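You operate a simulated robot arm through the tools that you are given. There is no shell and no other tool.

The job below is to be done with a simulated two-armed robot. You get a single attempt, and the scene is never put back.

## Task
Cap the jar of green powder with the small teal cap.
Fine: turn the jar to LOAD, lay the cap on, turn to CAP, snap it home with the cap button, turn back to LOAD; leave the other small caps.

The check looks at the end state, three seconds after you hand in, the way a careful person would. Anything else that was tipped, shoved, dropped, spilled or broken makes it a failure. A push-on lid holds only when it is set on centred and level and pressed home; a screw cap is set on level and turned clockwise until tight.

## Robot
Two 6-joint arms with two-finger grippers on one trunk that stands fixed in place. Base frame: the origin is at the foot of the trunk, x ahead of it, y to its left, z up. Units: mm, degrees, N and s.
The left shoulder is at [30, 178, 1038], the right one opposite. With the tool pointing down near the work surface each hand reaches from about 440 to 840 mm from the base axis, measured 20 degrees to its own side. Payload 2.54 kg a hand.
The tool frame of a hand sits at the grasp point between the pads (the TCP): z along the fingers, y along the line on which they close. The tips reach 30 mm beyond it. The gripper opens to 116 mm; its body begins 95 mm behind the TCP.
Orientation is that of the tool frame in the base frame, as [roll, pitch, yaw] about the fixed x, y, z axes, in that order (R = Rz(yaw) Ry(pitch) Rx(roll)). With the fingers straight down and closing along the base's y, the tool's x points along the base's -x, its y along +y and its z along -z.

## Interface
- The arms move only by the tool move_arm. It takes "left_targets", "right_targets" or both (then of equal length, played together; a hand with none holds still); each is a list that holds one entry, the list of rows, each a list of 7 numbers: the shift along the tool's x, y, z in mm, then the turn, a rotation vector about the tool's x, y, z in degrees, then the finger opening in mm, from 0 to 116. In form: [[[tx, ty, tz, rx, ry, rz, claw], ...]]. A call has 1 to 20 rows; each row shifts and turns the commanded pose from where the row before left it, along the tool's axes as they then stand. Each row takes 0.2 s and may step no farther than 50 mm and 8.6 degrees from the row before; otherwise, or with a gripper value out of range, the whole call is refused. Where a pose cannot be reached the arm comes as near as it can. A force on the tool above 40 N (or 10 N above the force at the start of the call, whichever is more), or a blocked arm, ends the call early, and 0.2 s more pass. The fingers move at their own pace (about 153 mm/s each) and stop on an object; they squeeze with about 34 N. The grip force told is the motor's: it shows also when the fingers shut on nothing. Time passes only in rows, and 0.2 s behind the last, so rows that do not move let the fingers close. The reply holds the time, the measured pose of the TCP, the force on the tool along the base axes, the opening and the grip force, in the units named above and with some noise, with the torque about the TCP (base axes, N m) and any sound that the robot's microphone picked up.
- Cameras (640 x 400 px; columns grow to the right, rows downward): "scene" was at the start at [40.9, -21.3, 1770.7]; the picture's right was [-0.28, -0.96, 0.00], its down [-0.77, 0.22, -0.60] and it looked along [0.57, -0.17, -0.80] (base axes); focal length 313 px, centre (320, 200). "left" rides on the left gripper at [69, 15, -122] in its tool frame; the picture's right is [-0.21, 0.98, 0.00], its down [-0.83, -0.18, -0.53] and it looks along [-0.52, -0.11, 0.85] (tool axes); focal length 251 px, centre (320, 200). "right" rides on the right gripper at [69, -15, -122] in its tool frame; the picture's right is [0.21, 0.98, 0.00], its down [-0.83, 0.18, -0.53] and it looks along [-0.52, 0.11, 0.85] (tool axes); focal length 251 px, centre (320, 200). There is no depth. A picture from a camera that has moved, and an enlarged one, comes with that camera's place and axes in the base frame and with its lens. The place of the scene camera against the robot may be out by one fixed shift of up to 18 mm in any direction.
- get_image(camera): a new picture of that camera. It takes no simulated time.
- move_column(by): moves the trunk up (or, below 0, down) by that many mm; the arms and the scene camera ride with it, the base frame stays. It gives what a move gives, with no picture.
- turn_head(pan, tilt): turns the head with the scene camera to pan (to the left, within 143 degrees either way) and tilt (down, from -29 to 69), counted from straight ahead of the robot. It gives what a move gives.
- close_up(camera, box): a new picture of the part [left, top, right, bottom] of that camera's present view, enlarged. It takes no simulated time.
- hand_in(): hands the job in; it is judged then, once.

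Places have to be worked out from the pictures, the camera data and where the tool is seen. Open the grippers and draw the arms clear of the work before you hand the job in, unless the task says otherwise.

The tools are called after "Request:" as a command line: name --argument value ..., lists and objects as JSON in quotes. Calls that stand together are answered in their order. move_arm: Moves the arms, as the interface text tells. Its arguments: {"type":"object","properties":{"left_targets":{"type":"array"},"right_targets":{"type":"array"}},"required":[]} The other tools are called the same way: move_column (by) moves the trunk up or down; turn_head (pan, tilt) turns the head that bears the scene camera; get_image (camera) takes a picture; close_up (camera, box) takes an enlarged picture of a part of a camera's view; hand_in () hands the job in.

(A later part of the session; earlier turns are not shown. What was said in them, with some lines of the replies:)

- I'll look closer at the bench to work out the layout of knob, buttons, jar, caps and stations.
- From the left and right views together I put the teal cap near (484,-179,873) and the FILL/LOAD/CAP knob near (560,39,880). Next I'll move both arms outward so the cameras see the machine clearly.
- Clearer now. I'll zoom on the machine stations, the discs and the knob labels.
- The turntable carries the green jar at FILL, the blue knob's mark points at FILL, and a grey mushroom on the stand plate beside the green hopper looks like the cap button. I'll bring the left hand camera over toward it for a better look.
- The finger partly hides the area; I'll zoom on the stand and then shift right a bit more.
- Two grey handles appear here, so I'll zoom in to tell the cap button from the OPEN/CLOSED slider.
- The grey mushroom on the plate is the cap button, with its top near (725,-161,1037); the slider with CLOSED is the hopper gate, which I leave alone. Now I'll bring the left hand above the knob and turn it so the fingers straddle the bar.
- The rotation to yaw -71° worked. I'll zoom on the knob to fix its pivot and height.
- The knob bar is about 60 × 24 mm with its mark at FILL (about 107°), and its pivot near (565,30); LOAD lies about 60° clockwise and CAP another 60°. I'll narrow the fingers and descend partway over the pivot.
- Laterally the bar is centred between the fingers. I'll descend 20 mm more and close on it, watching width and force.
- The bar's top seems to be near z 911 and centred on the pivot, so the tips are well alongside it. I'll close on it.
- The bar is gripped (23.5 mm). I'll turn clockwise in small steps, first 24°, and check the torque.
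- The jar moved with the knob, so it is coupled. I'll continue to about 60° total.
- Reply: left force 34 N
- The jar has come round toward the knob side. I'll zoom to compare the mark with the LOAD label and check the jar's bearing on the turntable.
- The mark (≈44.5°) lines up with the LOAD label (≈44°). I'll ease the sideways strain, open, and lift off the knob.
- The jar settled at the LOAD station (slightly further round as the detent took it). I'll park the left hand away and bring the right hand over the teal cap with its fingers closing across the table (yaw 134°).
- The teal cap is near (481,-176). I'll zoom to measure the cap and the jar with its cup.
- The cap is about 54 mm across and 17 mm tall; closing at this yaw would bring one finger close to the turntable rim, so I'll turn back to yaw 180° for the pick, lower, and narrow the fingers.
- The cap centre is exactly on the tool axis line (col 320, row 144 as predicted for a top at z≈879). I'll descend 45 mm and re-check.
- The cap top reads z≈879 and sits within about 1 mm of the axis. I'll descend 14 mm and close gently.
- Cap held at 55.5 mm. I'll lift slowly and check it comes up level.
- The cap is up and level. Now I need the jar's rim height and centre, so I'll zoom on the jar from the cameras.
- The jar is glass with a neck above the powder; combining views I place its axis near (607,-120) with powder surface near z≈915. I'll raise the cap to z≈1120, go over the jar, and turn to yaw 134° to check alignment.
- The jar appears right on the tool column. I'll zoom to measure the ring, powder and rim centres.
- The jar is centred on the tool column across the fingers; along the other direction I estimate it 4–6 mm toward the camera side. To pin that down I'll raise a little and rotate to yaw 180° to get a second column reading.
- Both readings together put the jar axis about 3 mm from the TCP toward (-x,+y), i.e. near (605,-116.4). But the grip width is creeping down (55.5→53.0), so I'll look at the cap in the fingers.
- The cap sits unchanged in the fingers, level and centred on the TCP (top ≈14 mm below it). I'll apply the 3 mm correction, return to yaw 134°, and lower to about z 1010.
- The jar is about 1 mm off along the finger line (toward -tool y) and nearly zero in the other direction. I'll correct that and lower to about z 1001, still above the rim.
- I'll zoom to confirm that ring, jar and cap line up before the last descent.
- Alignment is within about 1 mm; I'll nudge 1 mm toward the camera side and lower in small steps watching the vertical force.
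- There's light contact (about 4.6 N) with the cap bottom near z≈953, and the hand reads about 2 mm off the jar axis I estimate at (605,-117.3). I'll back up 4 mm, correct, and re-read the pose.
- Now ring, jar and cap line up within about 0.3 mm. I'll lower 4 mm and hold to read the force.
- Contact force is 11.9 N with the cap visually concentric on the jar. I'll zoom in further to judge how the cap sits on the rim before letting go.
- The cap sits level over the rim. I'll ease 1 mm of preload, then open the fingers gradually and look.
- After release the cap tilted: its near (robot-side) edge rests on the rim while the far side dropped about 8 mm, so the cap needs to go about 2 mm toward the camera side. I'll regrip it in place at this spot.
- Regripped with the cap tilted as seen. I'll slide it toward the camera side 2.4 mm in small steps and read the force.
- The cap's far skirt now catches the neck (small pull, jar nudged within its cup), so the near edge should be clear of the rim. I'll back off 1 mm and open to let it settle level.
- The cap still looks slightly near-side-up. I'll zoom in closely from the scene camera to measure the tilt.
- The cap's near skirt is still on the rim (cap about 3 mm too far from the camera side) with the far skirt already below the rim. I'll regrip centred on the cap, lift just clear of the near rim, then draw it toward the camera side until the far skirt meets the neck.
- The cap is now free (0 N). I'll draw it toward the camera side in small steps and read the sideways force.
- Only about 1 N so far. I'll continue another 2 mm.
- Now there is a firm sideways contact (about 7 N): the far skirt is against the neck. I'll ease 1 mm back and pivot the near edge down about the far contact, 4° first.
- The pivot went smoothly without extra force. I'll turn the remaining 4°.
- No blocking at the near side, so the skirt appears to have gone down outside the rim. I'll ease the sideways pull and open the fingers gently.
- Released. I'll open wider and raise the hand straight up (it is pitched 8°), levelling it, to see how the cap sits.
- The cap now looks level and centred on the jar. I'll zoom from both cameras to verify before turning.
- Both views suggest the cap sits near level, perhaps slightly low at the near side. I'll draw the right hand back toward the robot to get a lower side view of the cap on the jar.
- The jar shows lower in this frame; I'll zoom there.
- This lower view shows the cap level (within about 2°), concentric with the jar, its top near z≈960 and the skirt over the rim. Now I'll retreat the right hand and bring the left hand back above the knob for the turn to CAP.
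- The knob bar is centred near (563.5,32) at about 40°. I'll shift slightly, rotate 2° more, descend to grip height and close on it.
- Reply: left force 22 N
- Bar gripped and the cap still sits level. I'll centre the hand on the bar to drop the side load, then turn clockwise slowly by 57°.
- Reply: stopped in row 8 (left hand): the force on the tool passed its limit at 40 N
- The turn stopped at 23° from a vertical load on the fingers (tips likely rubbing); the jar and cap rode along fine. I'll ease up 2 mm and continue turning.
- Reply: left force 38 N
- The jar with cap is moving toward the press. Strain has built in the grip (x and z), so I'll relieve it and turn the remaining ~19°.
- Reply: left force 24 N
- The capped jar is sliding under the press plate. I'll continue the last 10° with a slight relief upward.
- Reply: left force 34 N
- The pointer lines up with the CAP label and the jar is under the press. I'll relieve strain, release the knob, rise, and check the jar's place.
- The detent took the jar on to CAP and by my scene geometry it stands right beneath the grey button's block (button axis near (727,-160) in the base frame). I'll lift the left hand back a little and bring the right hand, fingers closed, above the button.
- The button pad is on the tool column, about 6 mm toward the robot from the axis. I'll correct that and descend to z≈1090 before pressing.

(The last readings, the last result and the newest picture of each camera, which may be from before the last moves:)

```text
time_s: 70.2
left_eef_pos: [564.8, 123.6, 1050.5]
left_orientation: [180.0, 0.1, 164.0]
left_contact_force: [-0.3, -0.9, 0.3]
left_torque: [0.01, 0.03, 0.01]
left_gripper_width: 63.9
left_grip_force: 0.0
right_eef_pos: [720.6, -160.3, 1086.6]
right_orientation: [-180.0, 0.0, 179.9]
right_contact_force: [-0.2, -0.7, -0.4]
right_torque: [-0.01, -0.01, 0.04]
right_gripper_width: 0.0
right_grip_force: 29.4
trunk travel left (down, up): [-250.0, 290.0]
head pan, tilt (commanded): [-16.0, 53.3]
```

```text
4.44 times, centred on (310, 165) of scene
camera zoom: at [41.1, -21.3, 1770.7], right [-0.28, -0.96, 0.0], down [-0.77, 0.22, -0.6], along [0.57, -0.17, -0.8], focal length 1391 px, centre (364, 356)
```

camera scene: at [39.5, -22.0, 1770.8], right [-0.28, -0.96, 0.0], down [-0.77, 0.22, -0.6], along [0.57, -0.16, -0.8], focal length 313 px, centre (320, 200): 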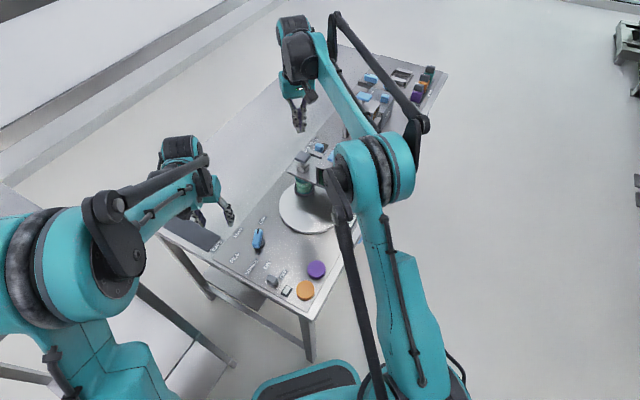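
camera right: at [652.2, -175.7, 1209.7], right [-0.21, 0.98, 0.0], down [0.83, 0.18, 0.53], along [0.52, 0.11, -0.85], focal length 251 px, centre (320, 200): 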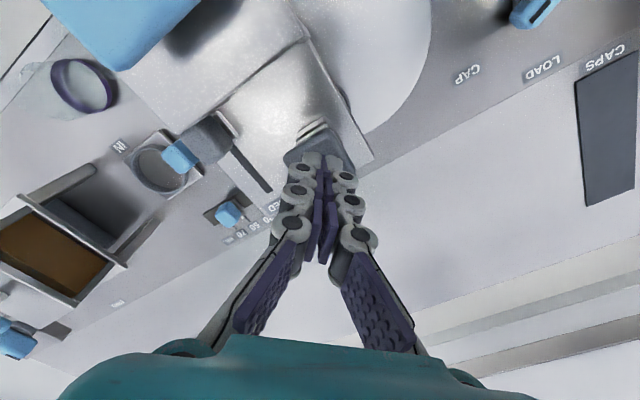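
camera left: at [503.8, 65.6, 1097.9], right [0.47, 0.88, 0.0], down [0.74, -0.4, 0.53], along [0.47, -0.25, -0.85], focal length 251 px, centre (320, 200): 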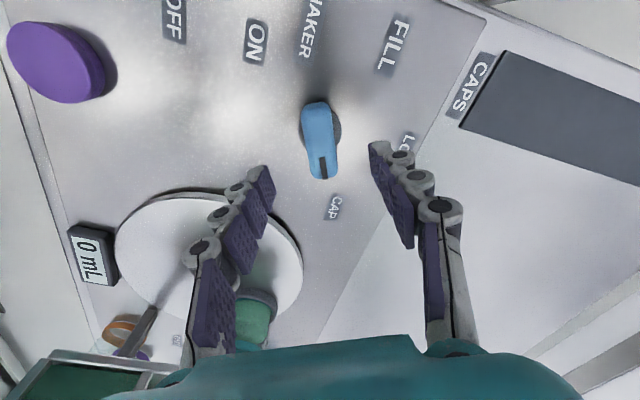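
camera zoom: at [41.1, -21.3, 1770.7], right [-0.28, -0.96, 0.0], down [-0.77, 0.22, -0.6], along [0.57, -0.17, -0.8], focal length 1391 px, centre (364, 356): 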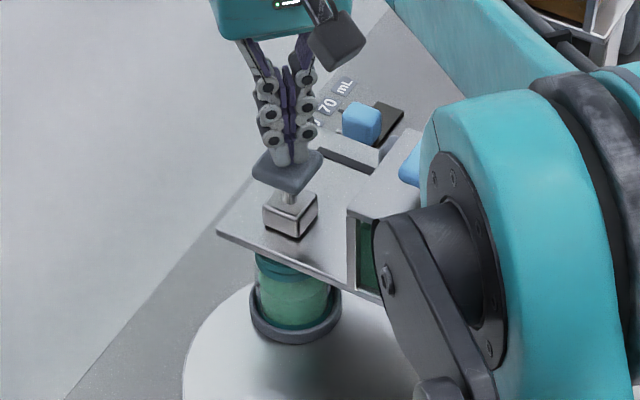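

Tips are centred just above the pad. I'll descend in small steps watching the force.

Request:
move_arm --right_targets '[[[0, 0, 4, 0, 0, 0, 0], [0, 0, 4, 0, 0, 0, 0], [0, 0, 4, 0, 0, 0, 0], [0, 0, 3, 0, 0, 0, 0], [0, 0, 0, 0, 0, 0, 0]]]'

Request:
close_up --camera "scene" --box '[270, 120, 350, 210]'

```text
time_s: 71.4
left_eef_pos: [565.1, 123.0, 1052.8]
left_orientation: [179.9, 0.1, 163.9]
left_contact_force: [-0.7, 0.1, -0.1]
left_torque: [-0.03, -0.04, -0.02]
left_gripper_width: 64.0
left_grip_force: 0.0
right_eef_pos: [722.0, -158.9, 1072.3]
right_orientation: [-180.0, 0.0, 179.9]
right_contact_force: [2.6, -1.8, 6.6]
right_torque: [-0.06, -0.04, 0.03]
right_gripper_width: 5.9
right_grip_force: 28.4
trunk travel left (down, up): [-250.0, 290.0]
head pan, tilt (commanded): [-16.0, 53.3]
heard: click
```

```text
4.44 times, centred on (310, 165) of scene
camera zoom: at [40.6, -21.5, 1770.8], right [-0.28, -0.96, 0.0], down [-0.77, 0.22, -0.6], along [0.57, -0.17, -0.8], focal length 1391 px, centre (364, 356)
```

zoom: 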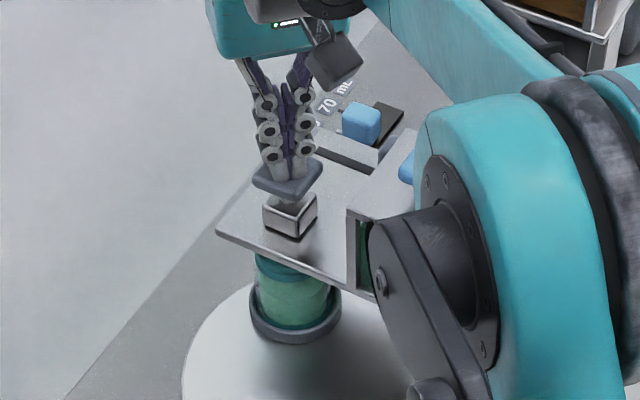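

A click was heard with the button well down. I'll press a little further to make sure the stroke is complete and hold.

Request:
move_arm --right_targets '[[[0, 0, 2, 0, 0, 0, 0], [0, 0, 2, 0, 0, 0, 0], [0, 0, 0, 0, 0, 0, 0], [0, 0, 0, 0, 0, 0, 0]]]'

Request:
close_up --camera "scene" --box '[270, 120, 350, 210]'

```text
time_s: 72.0
left_eef_pos: [564.5, 123.2, 1053.1]
left_orientation: [179.8, 0.2, 164.1]
left_contact_force: [-1.1, 1.2, 0.1]
left_torque: [0.02, 0.0, 0.01]
left_gripper_width: 64.2
left_grip_force: 0.0
right_eef_pos: [721.0, -160.0, 1073.2]
right_orientation: [-179.9, 0.3, 180.0]
right_contact_force: [2.4, -0.3, 18.4]
right_torque: [-0.01, 0.07, 0.06]
right_gripper_width: 6.1
right_grip_force: 28.8
trunk travel left (down, up): [-250.0, 290.0]
head pan, tilt (commanded): [-16.0, 53.3]
heard: snap
stopped in row 3 (right hand): the force on the tool passed its limit at 43 N (the readings are from after the stop); the commanded pose is now the measured one
```

```text
4.44 times, centred on (310, 165) of scene
camera zoom: at [38.8, -20.7, 1770.8], right [-0.28, -0.96, 0.0], down [-0.77, 0.22, -0.6], along [0.58, -0.17, -0.8], focal length 1391 px, centre (364, 356)
```

zoom: 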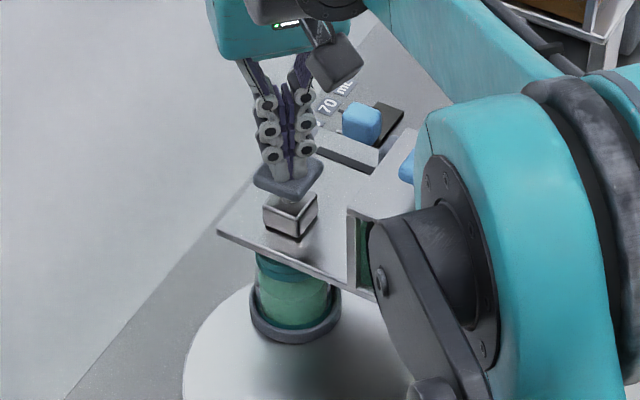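

A "snap" was heard as the stroke bottomed out. I'll raise the right hand off the button and retreat, and bring the left hand back over the knob.

Request:
move_arm --left_targets '[[[0, 0, 0, 0, 0, 0, 64], [0, 0, 0, 0, 0, 0, 64], [0, 0, 0, 0, 0, 0, 64], [0, 0, 0, 0, 0, 0, 64], [0, 0, 0, 0, 0, 0, 64], [0, 0, 0, 0, 0, 0, 64], [0, 0, 0, 0, 0, 0, 64], [-8.3, -28.8, 25, 0, 0, 0, 64], [-8.3, -28.8, 25, 0, 0, 0, 64], [-8.3, -28.8, 25, 0, 0, 3, 64], [0, 0, 0, 0, 0, 0, 64]]]' --right_targets '[[[0, 0, -10, 0, 0, 0, 0], [0, 0, -30, 0, 0, 0, 0], [0, 0, -35, 0, 0, 0, 0], [0, 0, -35, 0, 0, 0, 0], [33, -24, 0, 0, 0, 0, 0], [33, -24, 0, 0, 0, 0, 0], [33, -24, 0, 0, 0, 0, 0], [33, -24, 0, 0, 0, 0, 30], [33, -24, 0, 0, 0, 0, 60], [33, -24, 0, 0, 0, 0, 84], [33, -24, 0, 0, 0, 0, 84]]]'

Request:
get_image --camera "left"

Request:
close_up --camera "scene" --box '[270, 140, 350, 230]'

```text
time_s: 74.4
left_eef_pos: [566.0, 34.6, 977.1]
left_orientation: [179.9, 0.1, 160.9]
left_contact_force: [-0.8, 0.5, -0.3]
left_torque: [-0.01, -0.04, -0.01]
left_gripper_width: 63.9
left_grip_force: 0.1
right_eef_pos: [487.7, -329.0, 1180.2]
right_orientation: [180.0, 0.2, 180.0]
right_contact_force: [0.3, 0.5, 0.0]
right_torque: [0.0, -0.03, 0.0]
right_gripper_width: 83.9
right_grip_force: 0.0
trunk travel left (down, up): [-250.0, 290.0]
head pan, tilt (commanded): [-16.0, 53.3]
```

```text
taken
camera left: at [506.0, 71.1, 1099.6], right [0.52, 0.85, 0.0], down [0.72, -0.44, 0.54], along [0.46, -0.28, -0.84], focal length 251 px, centre (320, 200)
```

left: 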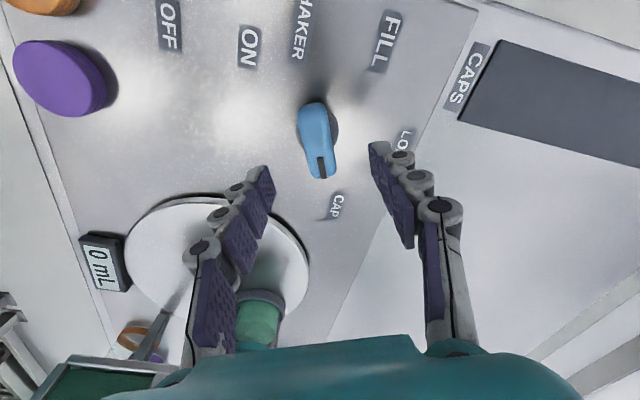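

```text
4.44 times, centred on (310, 185) of scene
camera zoom: at [38.8, -21.0, 1770.8], right [-0.28, -0.96, 0.0], down [-0.77, 0.22, -0.6], along [0.58, -0.17, -0.8], focal length 1391 px, centre (364, 267)
```

zoom: 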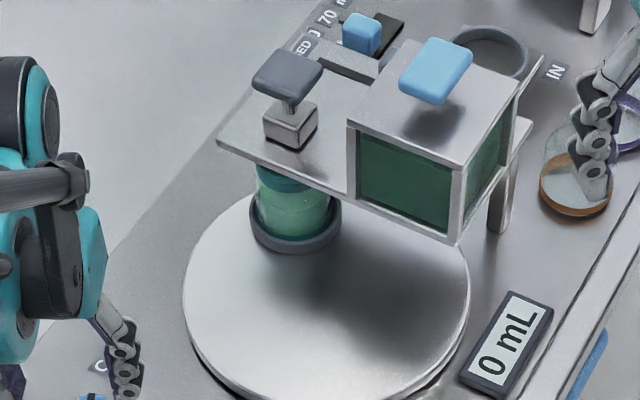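

The button has sprung back. The knob bar is centred near (563.8,34); I'll align, descend and grip it.

Request:
move_arm --left_targets '[[[2.0, -1.0, 20, 0, 0, 2, 64], [0, 0, 20, 0, 0, 0, 64], [0, 0, 10, 0, 0, 0, 64], [0, 0, 10, 0, 0, 0, 64], [0, 0, 0, 0, 0, 0, 50], [0, 0, 0, 0, 0, 0, 36], [0, 0, 0, 0, 0, 0, 26], [0, 0, 0, 0, 0, 0, 15], [0, 0, 0, 0, 0, 0, 15]]]'

Request:
get_image --camera "left"

```text
time_s: 76.4
left_eef_pos: [563.2, 33.5, 917.9]
left_orientation: [-180.0, 0.1, 159.1]
left_contact_force: [-0.7, -0.2, -2.0]
left_torque: [-0.02, -0.14, 0.54]
left_gripper_width: 23.3
left_grip_force: 45.0
right_eef_pos: [488.5, -327.9, 1178.8]
right_orientation: [180.0, 0.2, 180.0]
right_contact_force: [0.2, 0.6, 0.2]
right_torque: [-0.03, 0.04, 0.0]
right_gripper_width: 83.9
right_grip_force: 0.1
trunk travel left (down, up): [-250.0, 290.0]
head pan, tilt (commanded): [-16.0, 53.3]
```

```text
taken
camera left: at [504.3, 72.2, 1039.3], right [0.55, 0.84, 0.0], down [0.71, -0.46, 0.53], along [0.45, -0.29, -0.85], focal length 251 px, centre (320, 200)
```

left: 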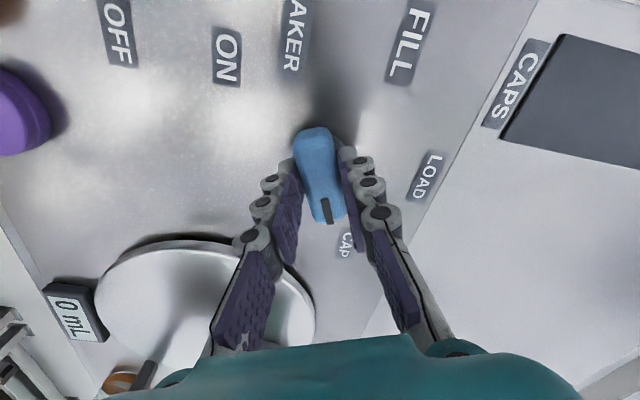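

Good grip with low forces. I'll turn counter-clockwise back toward LOAD, 30° first.

Request:
move_arm --left_targets '[[[0, 0, 0, 0, 0, -3, 15], [0, 0, 0, 0, 0, -3, 15], [0, 0, 0, 0, 0, -3, 15], [0, 0, 0, 0, 0, -3, 15], [0, 0, 0, 0, 0, -3, 15], [0, 0, 0, 0, 0, -3, 15], [0, 0, 0, 0, 0, -3, 15], [0, 0, 0, 0, 0, -3, 15], [0, 0, 0, 0, 0, -3, 15], [0, 0, 0, 0, 0, -3, 15], [0, 0, 0, 0, 0, 0, 15]]]'

Request:
close_up --camera "scene" --box '[270, 150, 350, 230]'

```text
time_s: 78.8
left_eef_pos: [563.8, 32.7, 916.5]
left_orientation: [-180.0, 0.0, -170.8]
left_contact_force: [7.0, 4.3, 15.5]
left_torque: [0.07, -0.15, 0.0]
left_gripper_width: 23.4
left_grip_force: 45.1
right_eef_pos: [488.0, -328.9, 1179.8]
right_orientation: [-179.9, 0.2, 179.8]
right_contact_force: [0.5, -0.4, -0.4]
right_torque: [-0.01, 0.02, 0.0]
right_gripper_width: 84.0
right_grip_force: 0.1
trunk travel left (down, up): [-250.0, 290.0]
head pan, tilt (commanded): [-16.0, 53.3]
```

```text
5.00 times, centred on (310, 190) of scene
camera zoom: at [40.4, -21.0, 1770.8], right [-0.28, -0.96, 0.0], down [-0.77, 0.22, -0.6], along [0.57, -0.17, -0.8], focal length 1565 px, centre (370, 250)
```

zoom: 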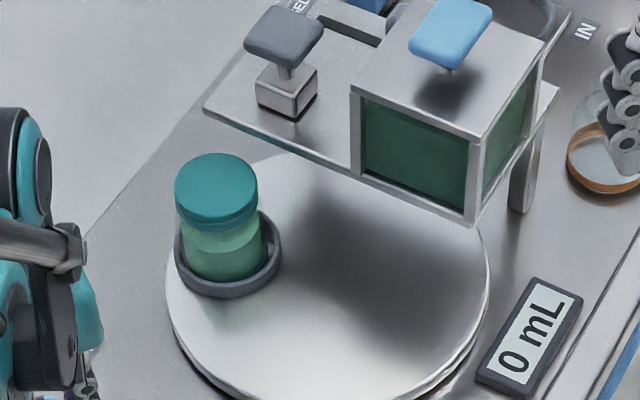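

The capped jar comes back cleanly. I'll ease slightly and turn the remaining 33°.

Request:
move_arm --left_targets '[[[-0.5, 0.3, -0.6, 0, 0, -3, 15], [0, 0, 0, 0, 0, -3, 15], [0, 0, 0, 0, 0, -3, 15], [0, 0, 0, 0, 0, -3, 15], [0, 0, 0, 0, 0, -3, 15], [0, 0, 0, 0, 0, -3, 15], [0, 0, 0, 0, 0, -3, 15], [0, 0, 0, 0, 0, -3, 15], [0, 0, 0, 0, 0, -3, 15], [0, 0, 0, 0, 0, -3, 15], [0, 0, 0, 0, 0, -3, 15], [0, 0, 0, 0, 0, 0, 15]]]'

Request:
get_image --camera "left"

Request:
close_up --camera "scene" --box '[270, 150, 350, 230]'

```text
time_s: 81.4
left_eef_pos: [563.7, 32.9, 916.4]
left_orientation: [-179.9, 0.0, -137.9]
left_contact_force: [-1.8, -4.7, -1.7]
left_torque: [-0.41, 0.29, 0.09]
left_gripper_width: 23.4
left_grip_force: 45.3
right_eef_pos: [489.0, -327.6, 1180.4]
right_orientation: [-179.9, 0.1, 179.9]
right_contact_force: [-0.3, 0.6, -0.1]
right_torque: [0.03, 0.04, -0.04]
right_gripper_width: 84.0
right_grip_force: 0.0
trunk travel left (down, up): [-250.0, 290.0]
head pan, tilt (commanded): [-16.0, 53.3]
```

```text
taken
camera left: at [502.0, -2.4, 1039.2], right [-0.5, 0.87, 0.0], down [0.73, 0.42, 0.54], along [0.47, 0.26, -0.84], focal length 251 px, centre (320, 200)
```

left: 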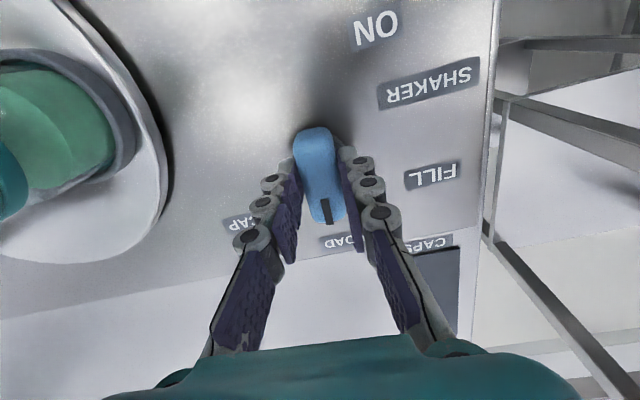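

```text
5.00 times, centred on (310, 190) of scene
camera zoom: at [40.9, -22.0, 1770.7], right [-0.28, -0.96, 0.0], down [-0.77, 0.22, -0.6], along [0.57, -0.16, -0.8], focal length 1565 px, centre (370, 250)
```

zoom: 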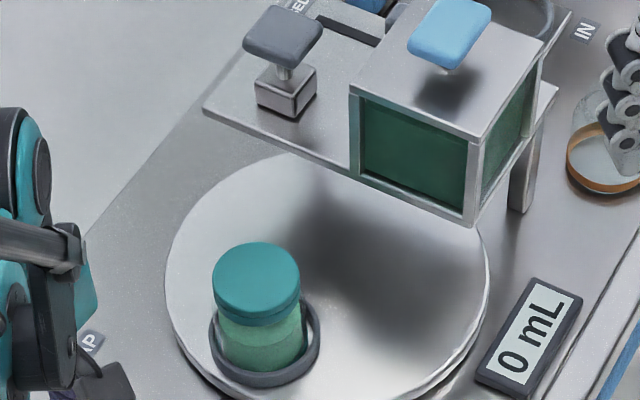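

The jar is back near LOAD with low strain. I'll release the knob and lift to let the detent settle, then verify.

Request:
move_arm --left_targets '[[[0, 0, 0, 0, 0, 0, 24], [0, 0, 0, 0, 0, 0, 40], [0, 0, 0, 0, 0, 0, 64], [0, 0, 0, 0, 0, 0, 64], [0, 0, -30, 0, 0, 0, 64], [0, 0, -30, 0, 0, 0, 64], [0, 0, 0, 0, 0, 0, 64]]]'

Request:
get_image --camera "left"

Request:
close_up --camera "scene" --box '[270, 150, 350, 230]'

Request:
close_up --camera "scene" --box '[280, 180, 330, 235]'

```text
time_s: 83.0
left_eef_pos: [562.7, 31.9, 977.3]
left_orientation: [179.9, 0.1, -138.0]
left_contact_force: [-0.2, 0.0, 0.2]
left_torque: [0.01, -0.02, -0.01]
left_gripper_width: 63.9
left_grip_force: 0.1
right_eef_pos: [489.6, -327.7, 1179.8]
right_orientation: [179.9, 0.2, 180.0]
right_contact_force: [-0.3, -0.1, 0.5]
right_torque: [-0.05, -0.04, 0.0]
right_gripper_width: 84.1
right_grip_force: 0.1
trunk travel left (down, up): [-250.0, 290.0]
head pan, tilt (commanded): [-16.0, 53.3]
```

```text
taken
camera left: at [502.0, -2.7, 1099.2], right [-0.49, 0.87, 0.0], down [0.73, 0.42, 0.54], along [0.47, 0.26, -0.84], focal length 251 px, centre (320, 200)
```

left: 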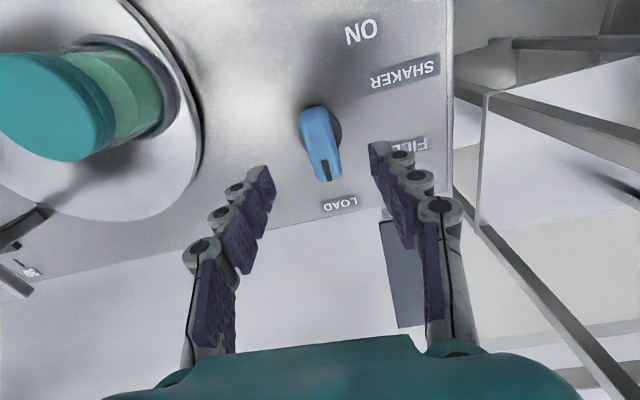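

```text
5.00 times, centred on (310, 190) of scene
camera zoom: at [41.4, -21.4, 1770.7], right [-0.28, -0.96, 0.0], down [-0.77, 0.22, -0.6], along [0.57, -0.17, -0.8], focal length 1565 px, centre (370, 250)
```

zoom: 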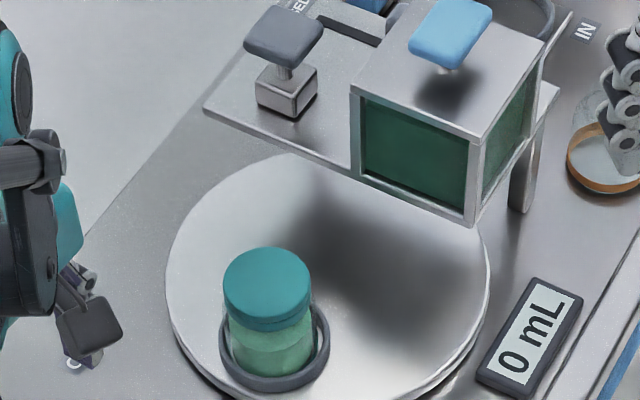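

```text
7.27 times, centred on (305, 208) of scene
camera zoom: at [41.4, -21.4, 1770.7], right [-0.28, -0.96, 0.0], down [-0.77, 0.22, -0.6], along [0.57, -0.17, -0.8], focal length 2276 px, centre (429, 146)
```

zoom: 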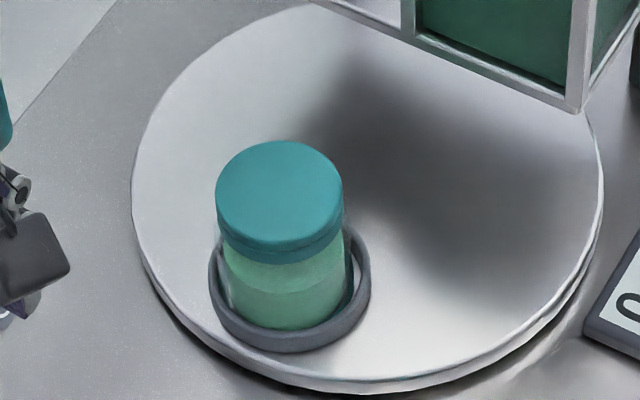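

The jar is back at LOAD with the knob mark on LOAD. To confirm the cap is fully home I'll park the left hand and take the same low side view with the right camera as before.

Request:
move_arm --left_targets '[[[-21, 25.9, -25.4, 0, 0, 0, 64], [-21, 25.9, -25.4, 0, 0, 0, 64], [-21, 25.9, -25.4, 0, 0, 0, 64], [-21, 25.9, -25.4, 0, 0, 0, 64], [-21, 25.9, -25.4, 0, 0, 0, 64], [-21, 25.9, -25.4, 0, 0, 0, 64], [-21, 25.9, -25.4, 0, 0, 0, 64], [0, 0, 0, 0, 0, 0, 64], [0, 0, 0, 0, 0, 0, 64], [0, 0, 0, 0, 0, 0, 64], [0, 0, 0, 0, 0, 0, 64]]]' --right_targets '[[[10, 43, 0, 0, 0, 0, 84], [10, 43, 0, 0, 0, 0, 84], [10, 43, 0, 0, 0, 0, 84], [10, 43, 0, 0, 0, 0, 84], [9, 42, 0, 0, 0, 0, 84], [0, 0, 34.5, 0, 0, 0, 84], [0, 0, 34.5, 0, 0, 0, 84], [0, 0, 34.5, 0, 0, 0, 84], [0, 0, 34.5, 0, 0, 0, 84], [0, 0, 34.5, 0, 0, 0, 84], [0, 0, 0, 0, 0, 0, 84]]]'

Request:
close_up --camera "right" --box '[240, 215, 340, 330]'

Request:
get_image --camera "right"

```text
time_s: 85.4
left_eef_pos: [550.5, 266.7, 1156.6]
left_orientation: [-179.9, 0.1, -138.0]
left_contact_force: [-1.5, -1.1, 0.8]
left_torque: [-0.01, 0.01, 0.02]
left_gripper_width: 64.0
left_grip_force: 0.0
right_eef_pos: [442.7, -112.9, 1005.6]
right_orientation: [-180.0, 0.2, 179.9]
right_contact_force: [0.4, -0.3, 1.0]
right_torque: [0.0, 0.03, -0.01]
right_gripper_width: 83.8
right_grip_force: 0.0
trunk travel left (down, up): [-250.0, 290.0]
head pan, tilt (commanded): [-16.0, 53.3]
```

```text
3.48 times, centred on (290, 272) of right
camera zoom: at [373.3, -127.4, 1128.0], right [-0.21, 0.98, 0.0], down [0.82, 0.18, 0.54], along [0.52, 0.11, -0.84], focal length 875 px, centre (424, -52)
```

zoom: 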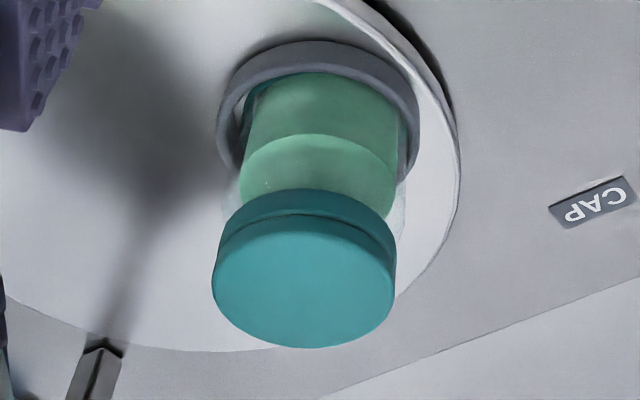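

```text
taken
camera right: at [373.3, -127.4, 1128.0], right [-0.21, 0.98, 0.0], down [0.82, 0.18, 0.54], along [0.52, 0.11, -0.84], focal length 251 px, centre (320, 200)
```

right: 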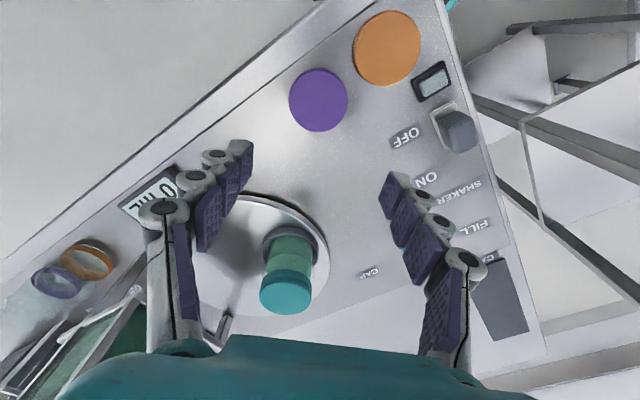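

The view looks the same as before pressing, so I'll compare at the same high zoom as the pre-press picture to judge cap height and tilt.

Request:
close_up --camera "scene" --box '[285, 188, 320, 225]'

Request:
close_up --camera "scene" --box '[290, 190, 318, 218]'

Request:
get_image --camera "scene"

```text
10.81 times, centred on (302, 206) of scene
camera zoom: at [40.1, -21.2, 1770.8], right [-0.28, -0.96, 0.0], down [-0.77, 0.22, -0.6], along [0.57, -0.17, -0.8], focal length 3383 px, centre (509, 130)
```

zoom: 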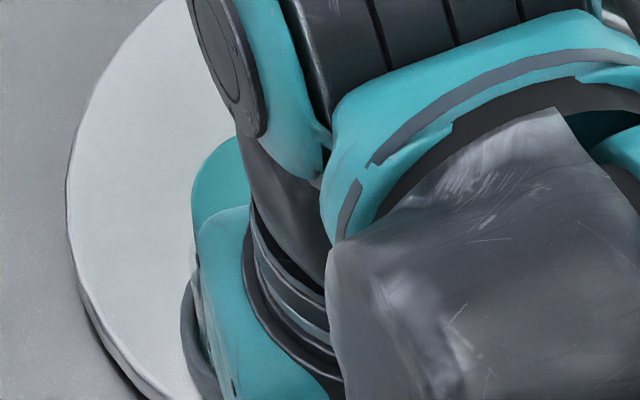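

```text
14.29 times, centred on (304, 204) of scene
camera zoom: at [40.1, -21.2, 1770.8], right [-0.28, -0.96, 0.0], down [-0.77, 0.22, -0.6], along [0.57, -0.17, -0.8], focal length 4471 px, centre (549, 143)
```

zoom: 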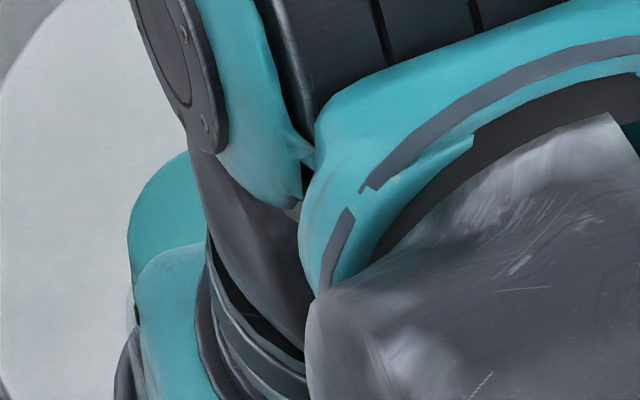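

```text
taken
camera scene: at [40.1, -21.2, 1770.8], right [-0.28, -0.96, 0.0], down [-0.77, 0.22, -0.6], along [0.57, -0.17, -0.8], focal length 313 px, centre (320, 200)
```

scene: 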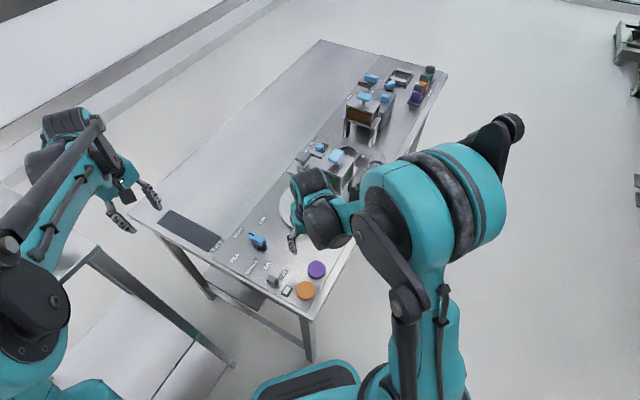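

The right arm hides the jar; I'll retreat it and look again from the scene camera.

Request:
move_arm --right_targets '[[[0, 0, -34.5, 0, 0, 0, 84], [0, 0, -34.5, 0, 0, 0, 84], [0, 0, -34.5, 0, 0, 0, 84], [0, 0, -34.5, 0, 0, 0, 84], [0, 0, -34.5, 0, 0, 0, 84], [-10, -43, 0, 0, 0, 0, 84], [-10, -43, 0, 0, 0, 0, 84], [-10, -43, 0, 0, 0, 0, 84], [-10, -43, 0, 0, 0, 0, 84], [-10, -43, 0, 0, 0, 0, 84], [-10, -43, 0, 0, 0, 0, 84], [0, -43, 0, 0, 0, 0, 84], [0, 0, 0, 0, 0, 0, 84]]]'

Request:
close_up --camera "scene" --box '[285, 188, 320, 225]'

Request:
get_image --camera "scene"

```text
time_s: 88.2
left_eef_pos: [549.1, 268.3, 1155.7]
left_orientation: [-180.0, 0.1, -137.8]
left_contact_force: [0.0, 0.4, 0.8]
left_torque: [-0.03, 0.02, -0.01]
left_gripper_width: 64.0
left_grip_force: 0.1
right_eef_pos: [499.1, -411.7, 1180.1]
right_orientation: [-179.9, 0.2, 180.0]
right_contact_force: [0.3, -0.6, 0.4]
right_torque: [-0.01, -0.01, 0.02]
right_gripper_width: 83.7
right_grip_force: 0.1
trunk travel left (down, up): [-250.0, 290.0]
head pan, tilt (commanded): [-16.0, 53.3]
```

```text
10.81 times, centred on (302, 206) of scene
camera zoom: at [41.1, -20.2, 1770.7], right [-0.28, -0.96, 0.0], down [-0.77, 0.22, -0.6], along [0.57, -0.17, -0.8], focal length 3383 px, centre (509, 130)
```

zoom: 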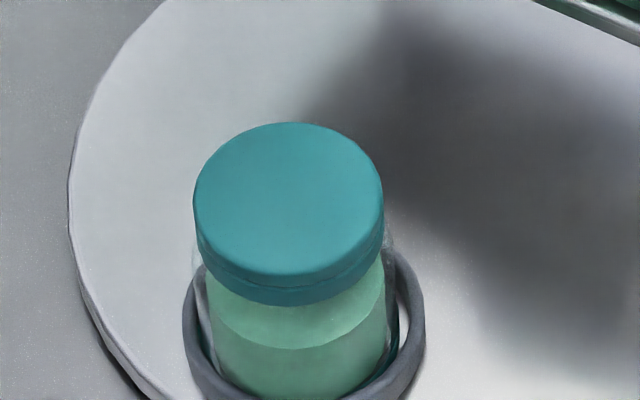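

```text
taken
camera scene: at [41.1, -20.2, 1770.7], right [-0.28, -0.96, 0.0], down [-0.77, 0.22, -0.6], along [0.57, -0.17, -0.8], focal length 313 px, centre (320, 200)
```

scene: 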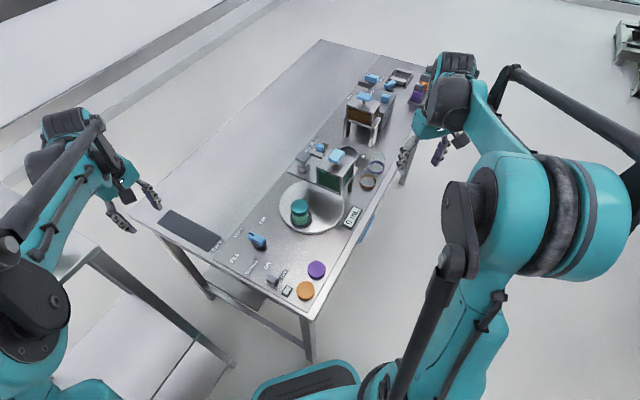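

The cap stands level and concentric, ring and jar are at the LOAD detent, the knob mark reads LOAD, and the purple and orange caps are untouched; the press gave its "snap". I'll open both grippers fully, draw the hands a bit further clear, and take a last look.

Request:
move_arm --left_targets '[[[0, 0, -20, 0, 0, 0, 100], [0, 0, -20, 0, 0, 0, 116], [0, 0, 0, 0, 0, 0, 116]]]' --right_targets '[[[0, 0, -20, 0, 0, 0, 100], [0, 0, -20, 0, 0, 0, 116], [0, 0, 0, 0, 0, 0, 116]]]'

Request:
get_image --camera "scene"

Request:
close_up --camera "scene" --box '[220, 140, 390, 310]'

Request:
get_image --camera "right"

```text
time_s: 89.0
left_eef_pos: [548.9, 267.6, 1196.0]
left_orientation: [179.9, 0.0, -138.0]
left_contact_force: [-0.1, 0.8, 0.9]
left_torque: [0.01, 0.03, 0.03]
left_gripper_width: 116.0
left_grip_force: 0.2
right_eef_pos: [500.8, -413.5, 1219.1]
right_orientation: [-179.9, 0.1, 179.8]
right_contact_force: [0.7, 0.6, 0.5]
right_torque: [0.0, 0.0, 0.05]
right_gripper_width: 116.0
right_grip_force: 0.1
trunk travel left (down, up): [-250.0, 290.0]
head pan, tilt (commanded): [-16.0, 53.3]
```

```text
taken
camera scene: at [41.3, -21.4, 1770.7], right [-0.28, -0.96, 0.0], down [-0.77, 0.22, -0.6], along [0.57, -0.17, -0.8], focal length 313 px, centre (320, 200)
```

scene: 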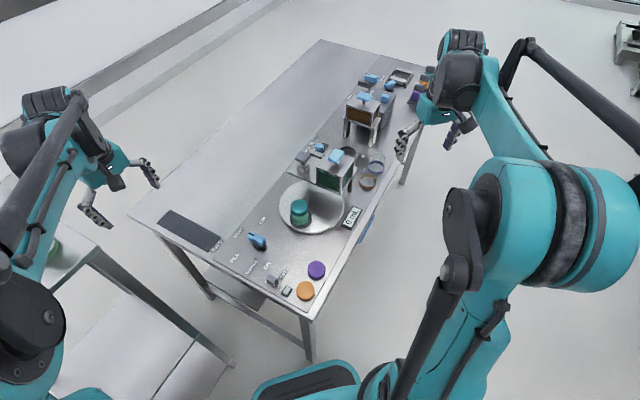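

```text
2.35 times, centred on (305, 225) of scene
camera zoom: at [41.3, -21.4, 1770.7], right [-0.28, -0.96, 0.0], down [-0.77, 0.22, -0.6], along [0.57, -0.17, -0.8], focal length 736 px, centre (355, 141)
```

zoom: 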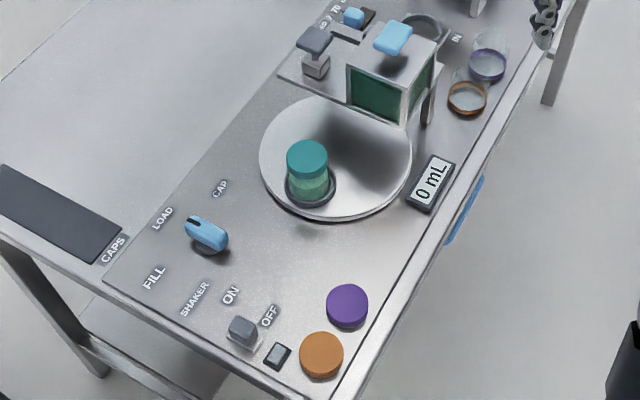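

```text
taken
camera right: at [430.4, -428.5, 1342.1], right [-0.21, 0.98, 0.0], down [0.82, 0.18, 0.54], along [0.52, 0.11, -0.84], focal length 251 px, centre (320, 200)
```

right: 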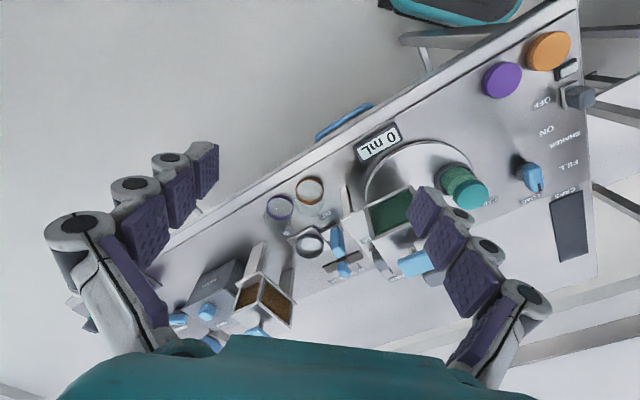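

The last pictures show the jar at LOAD with the teal cap level on it and the knob mark at LOAD. The other caps and fixtures look undisturbed, and both hands are open and clear, so I'm handing the job in.

Request:
hand_in

```text
The job is handed in.
```

The green powder jar has the small teal cap on it and is back at LOAD, and I've handed the job in. I haven't seen the check's result.

- **Capping:** The first time I laid the cap on, it settled tilted on the rim. I regripped it and re-laid it nearly level. Then I turned the jar to CAP and pressed the cap button. I heard a click, then a snap as the press force passed its limit of about 43 N.
- **How sure I am it is home:** I'm relying mainly on that snap. The pictures before and after pressing show no measurable drop in the cap. It looks level and centred, but I did not tug it to confirm it holds.
- **End state:** The knob mark is at LOAD. The purple and orange caps and the other fixtures look undisturbed in the last pictures. Both grippers are open and clear of the work.
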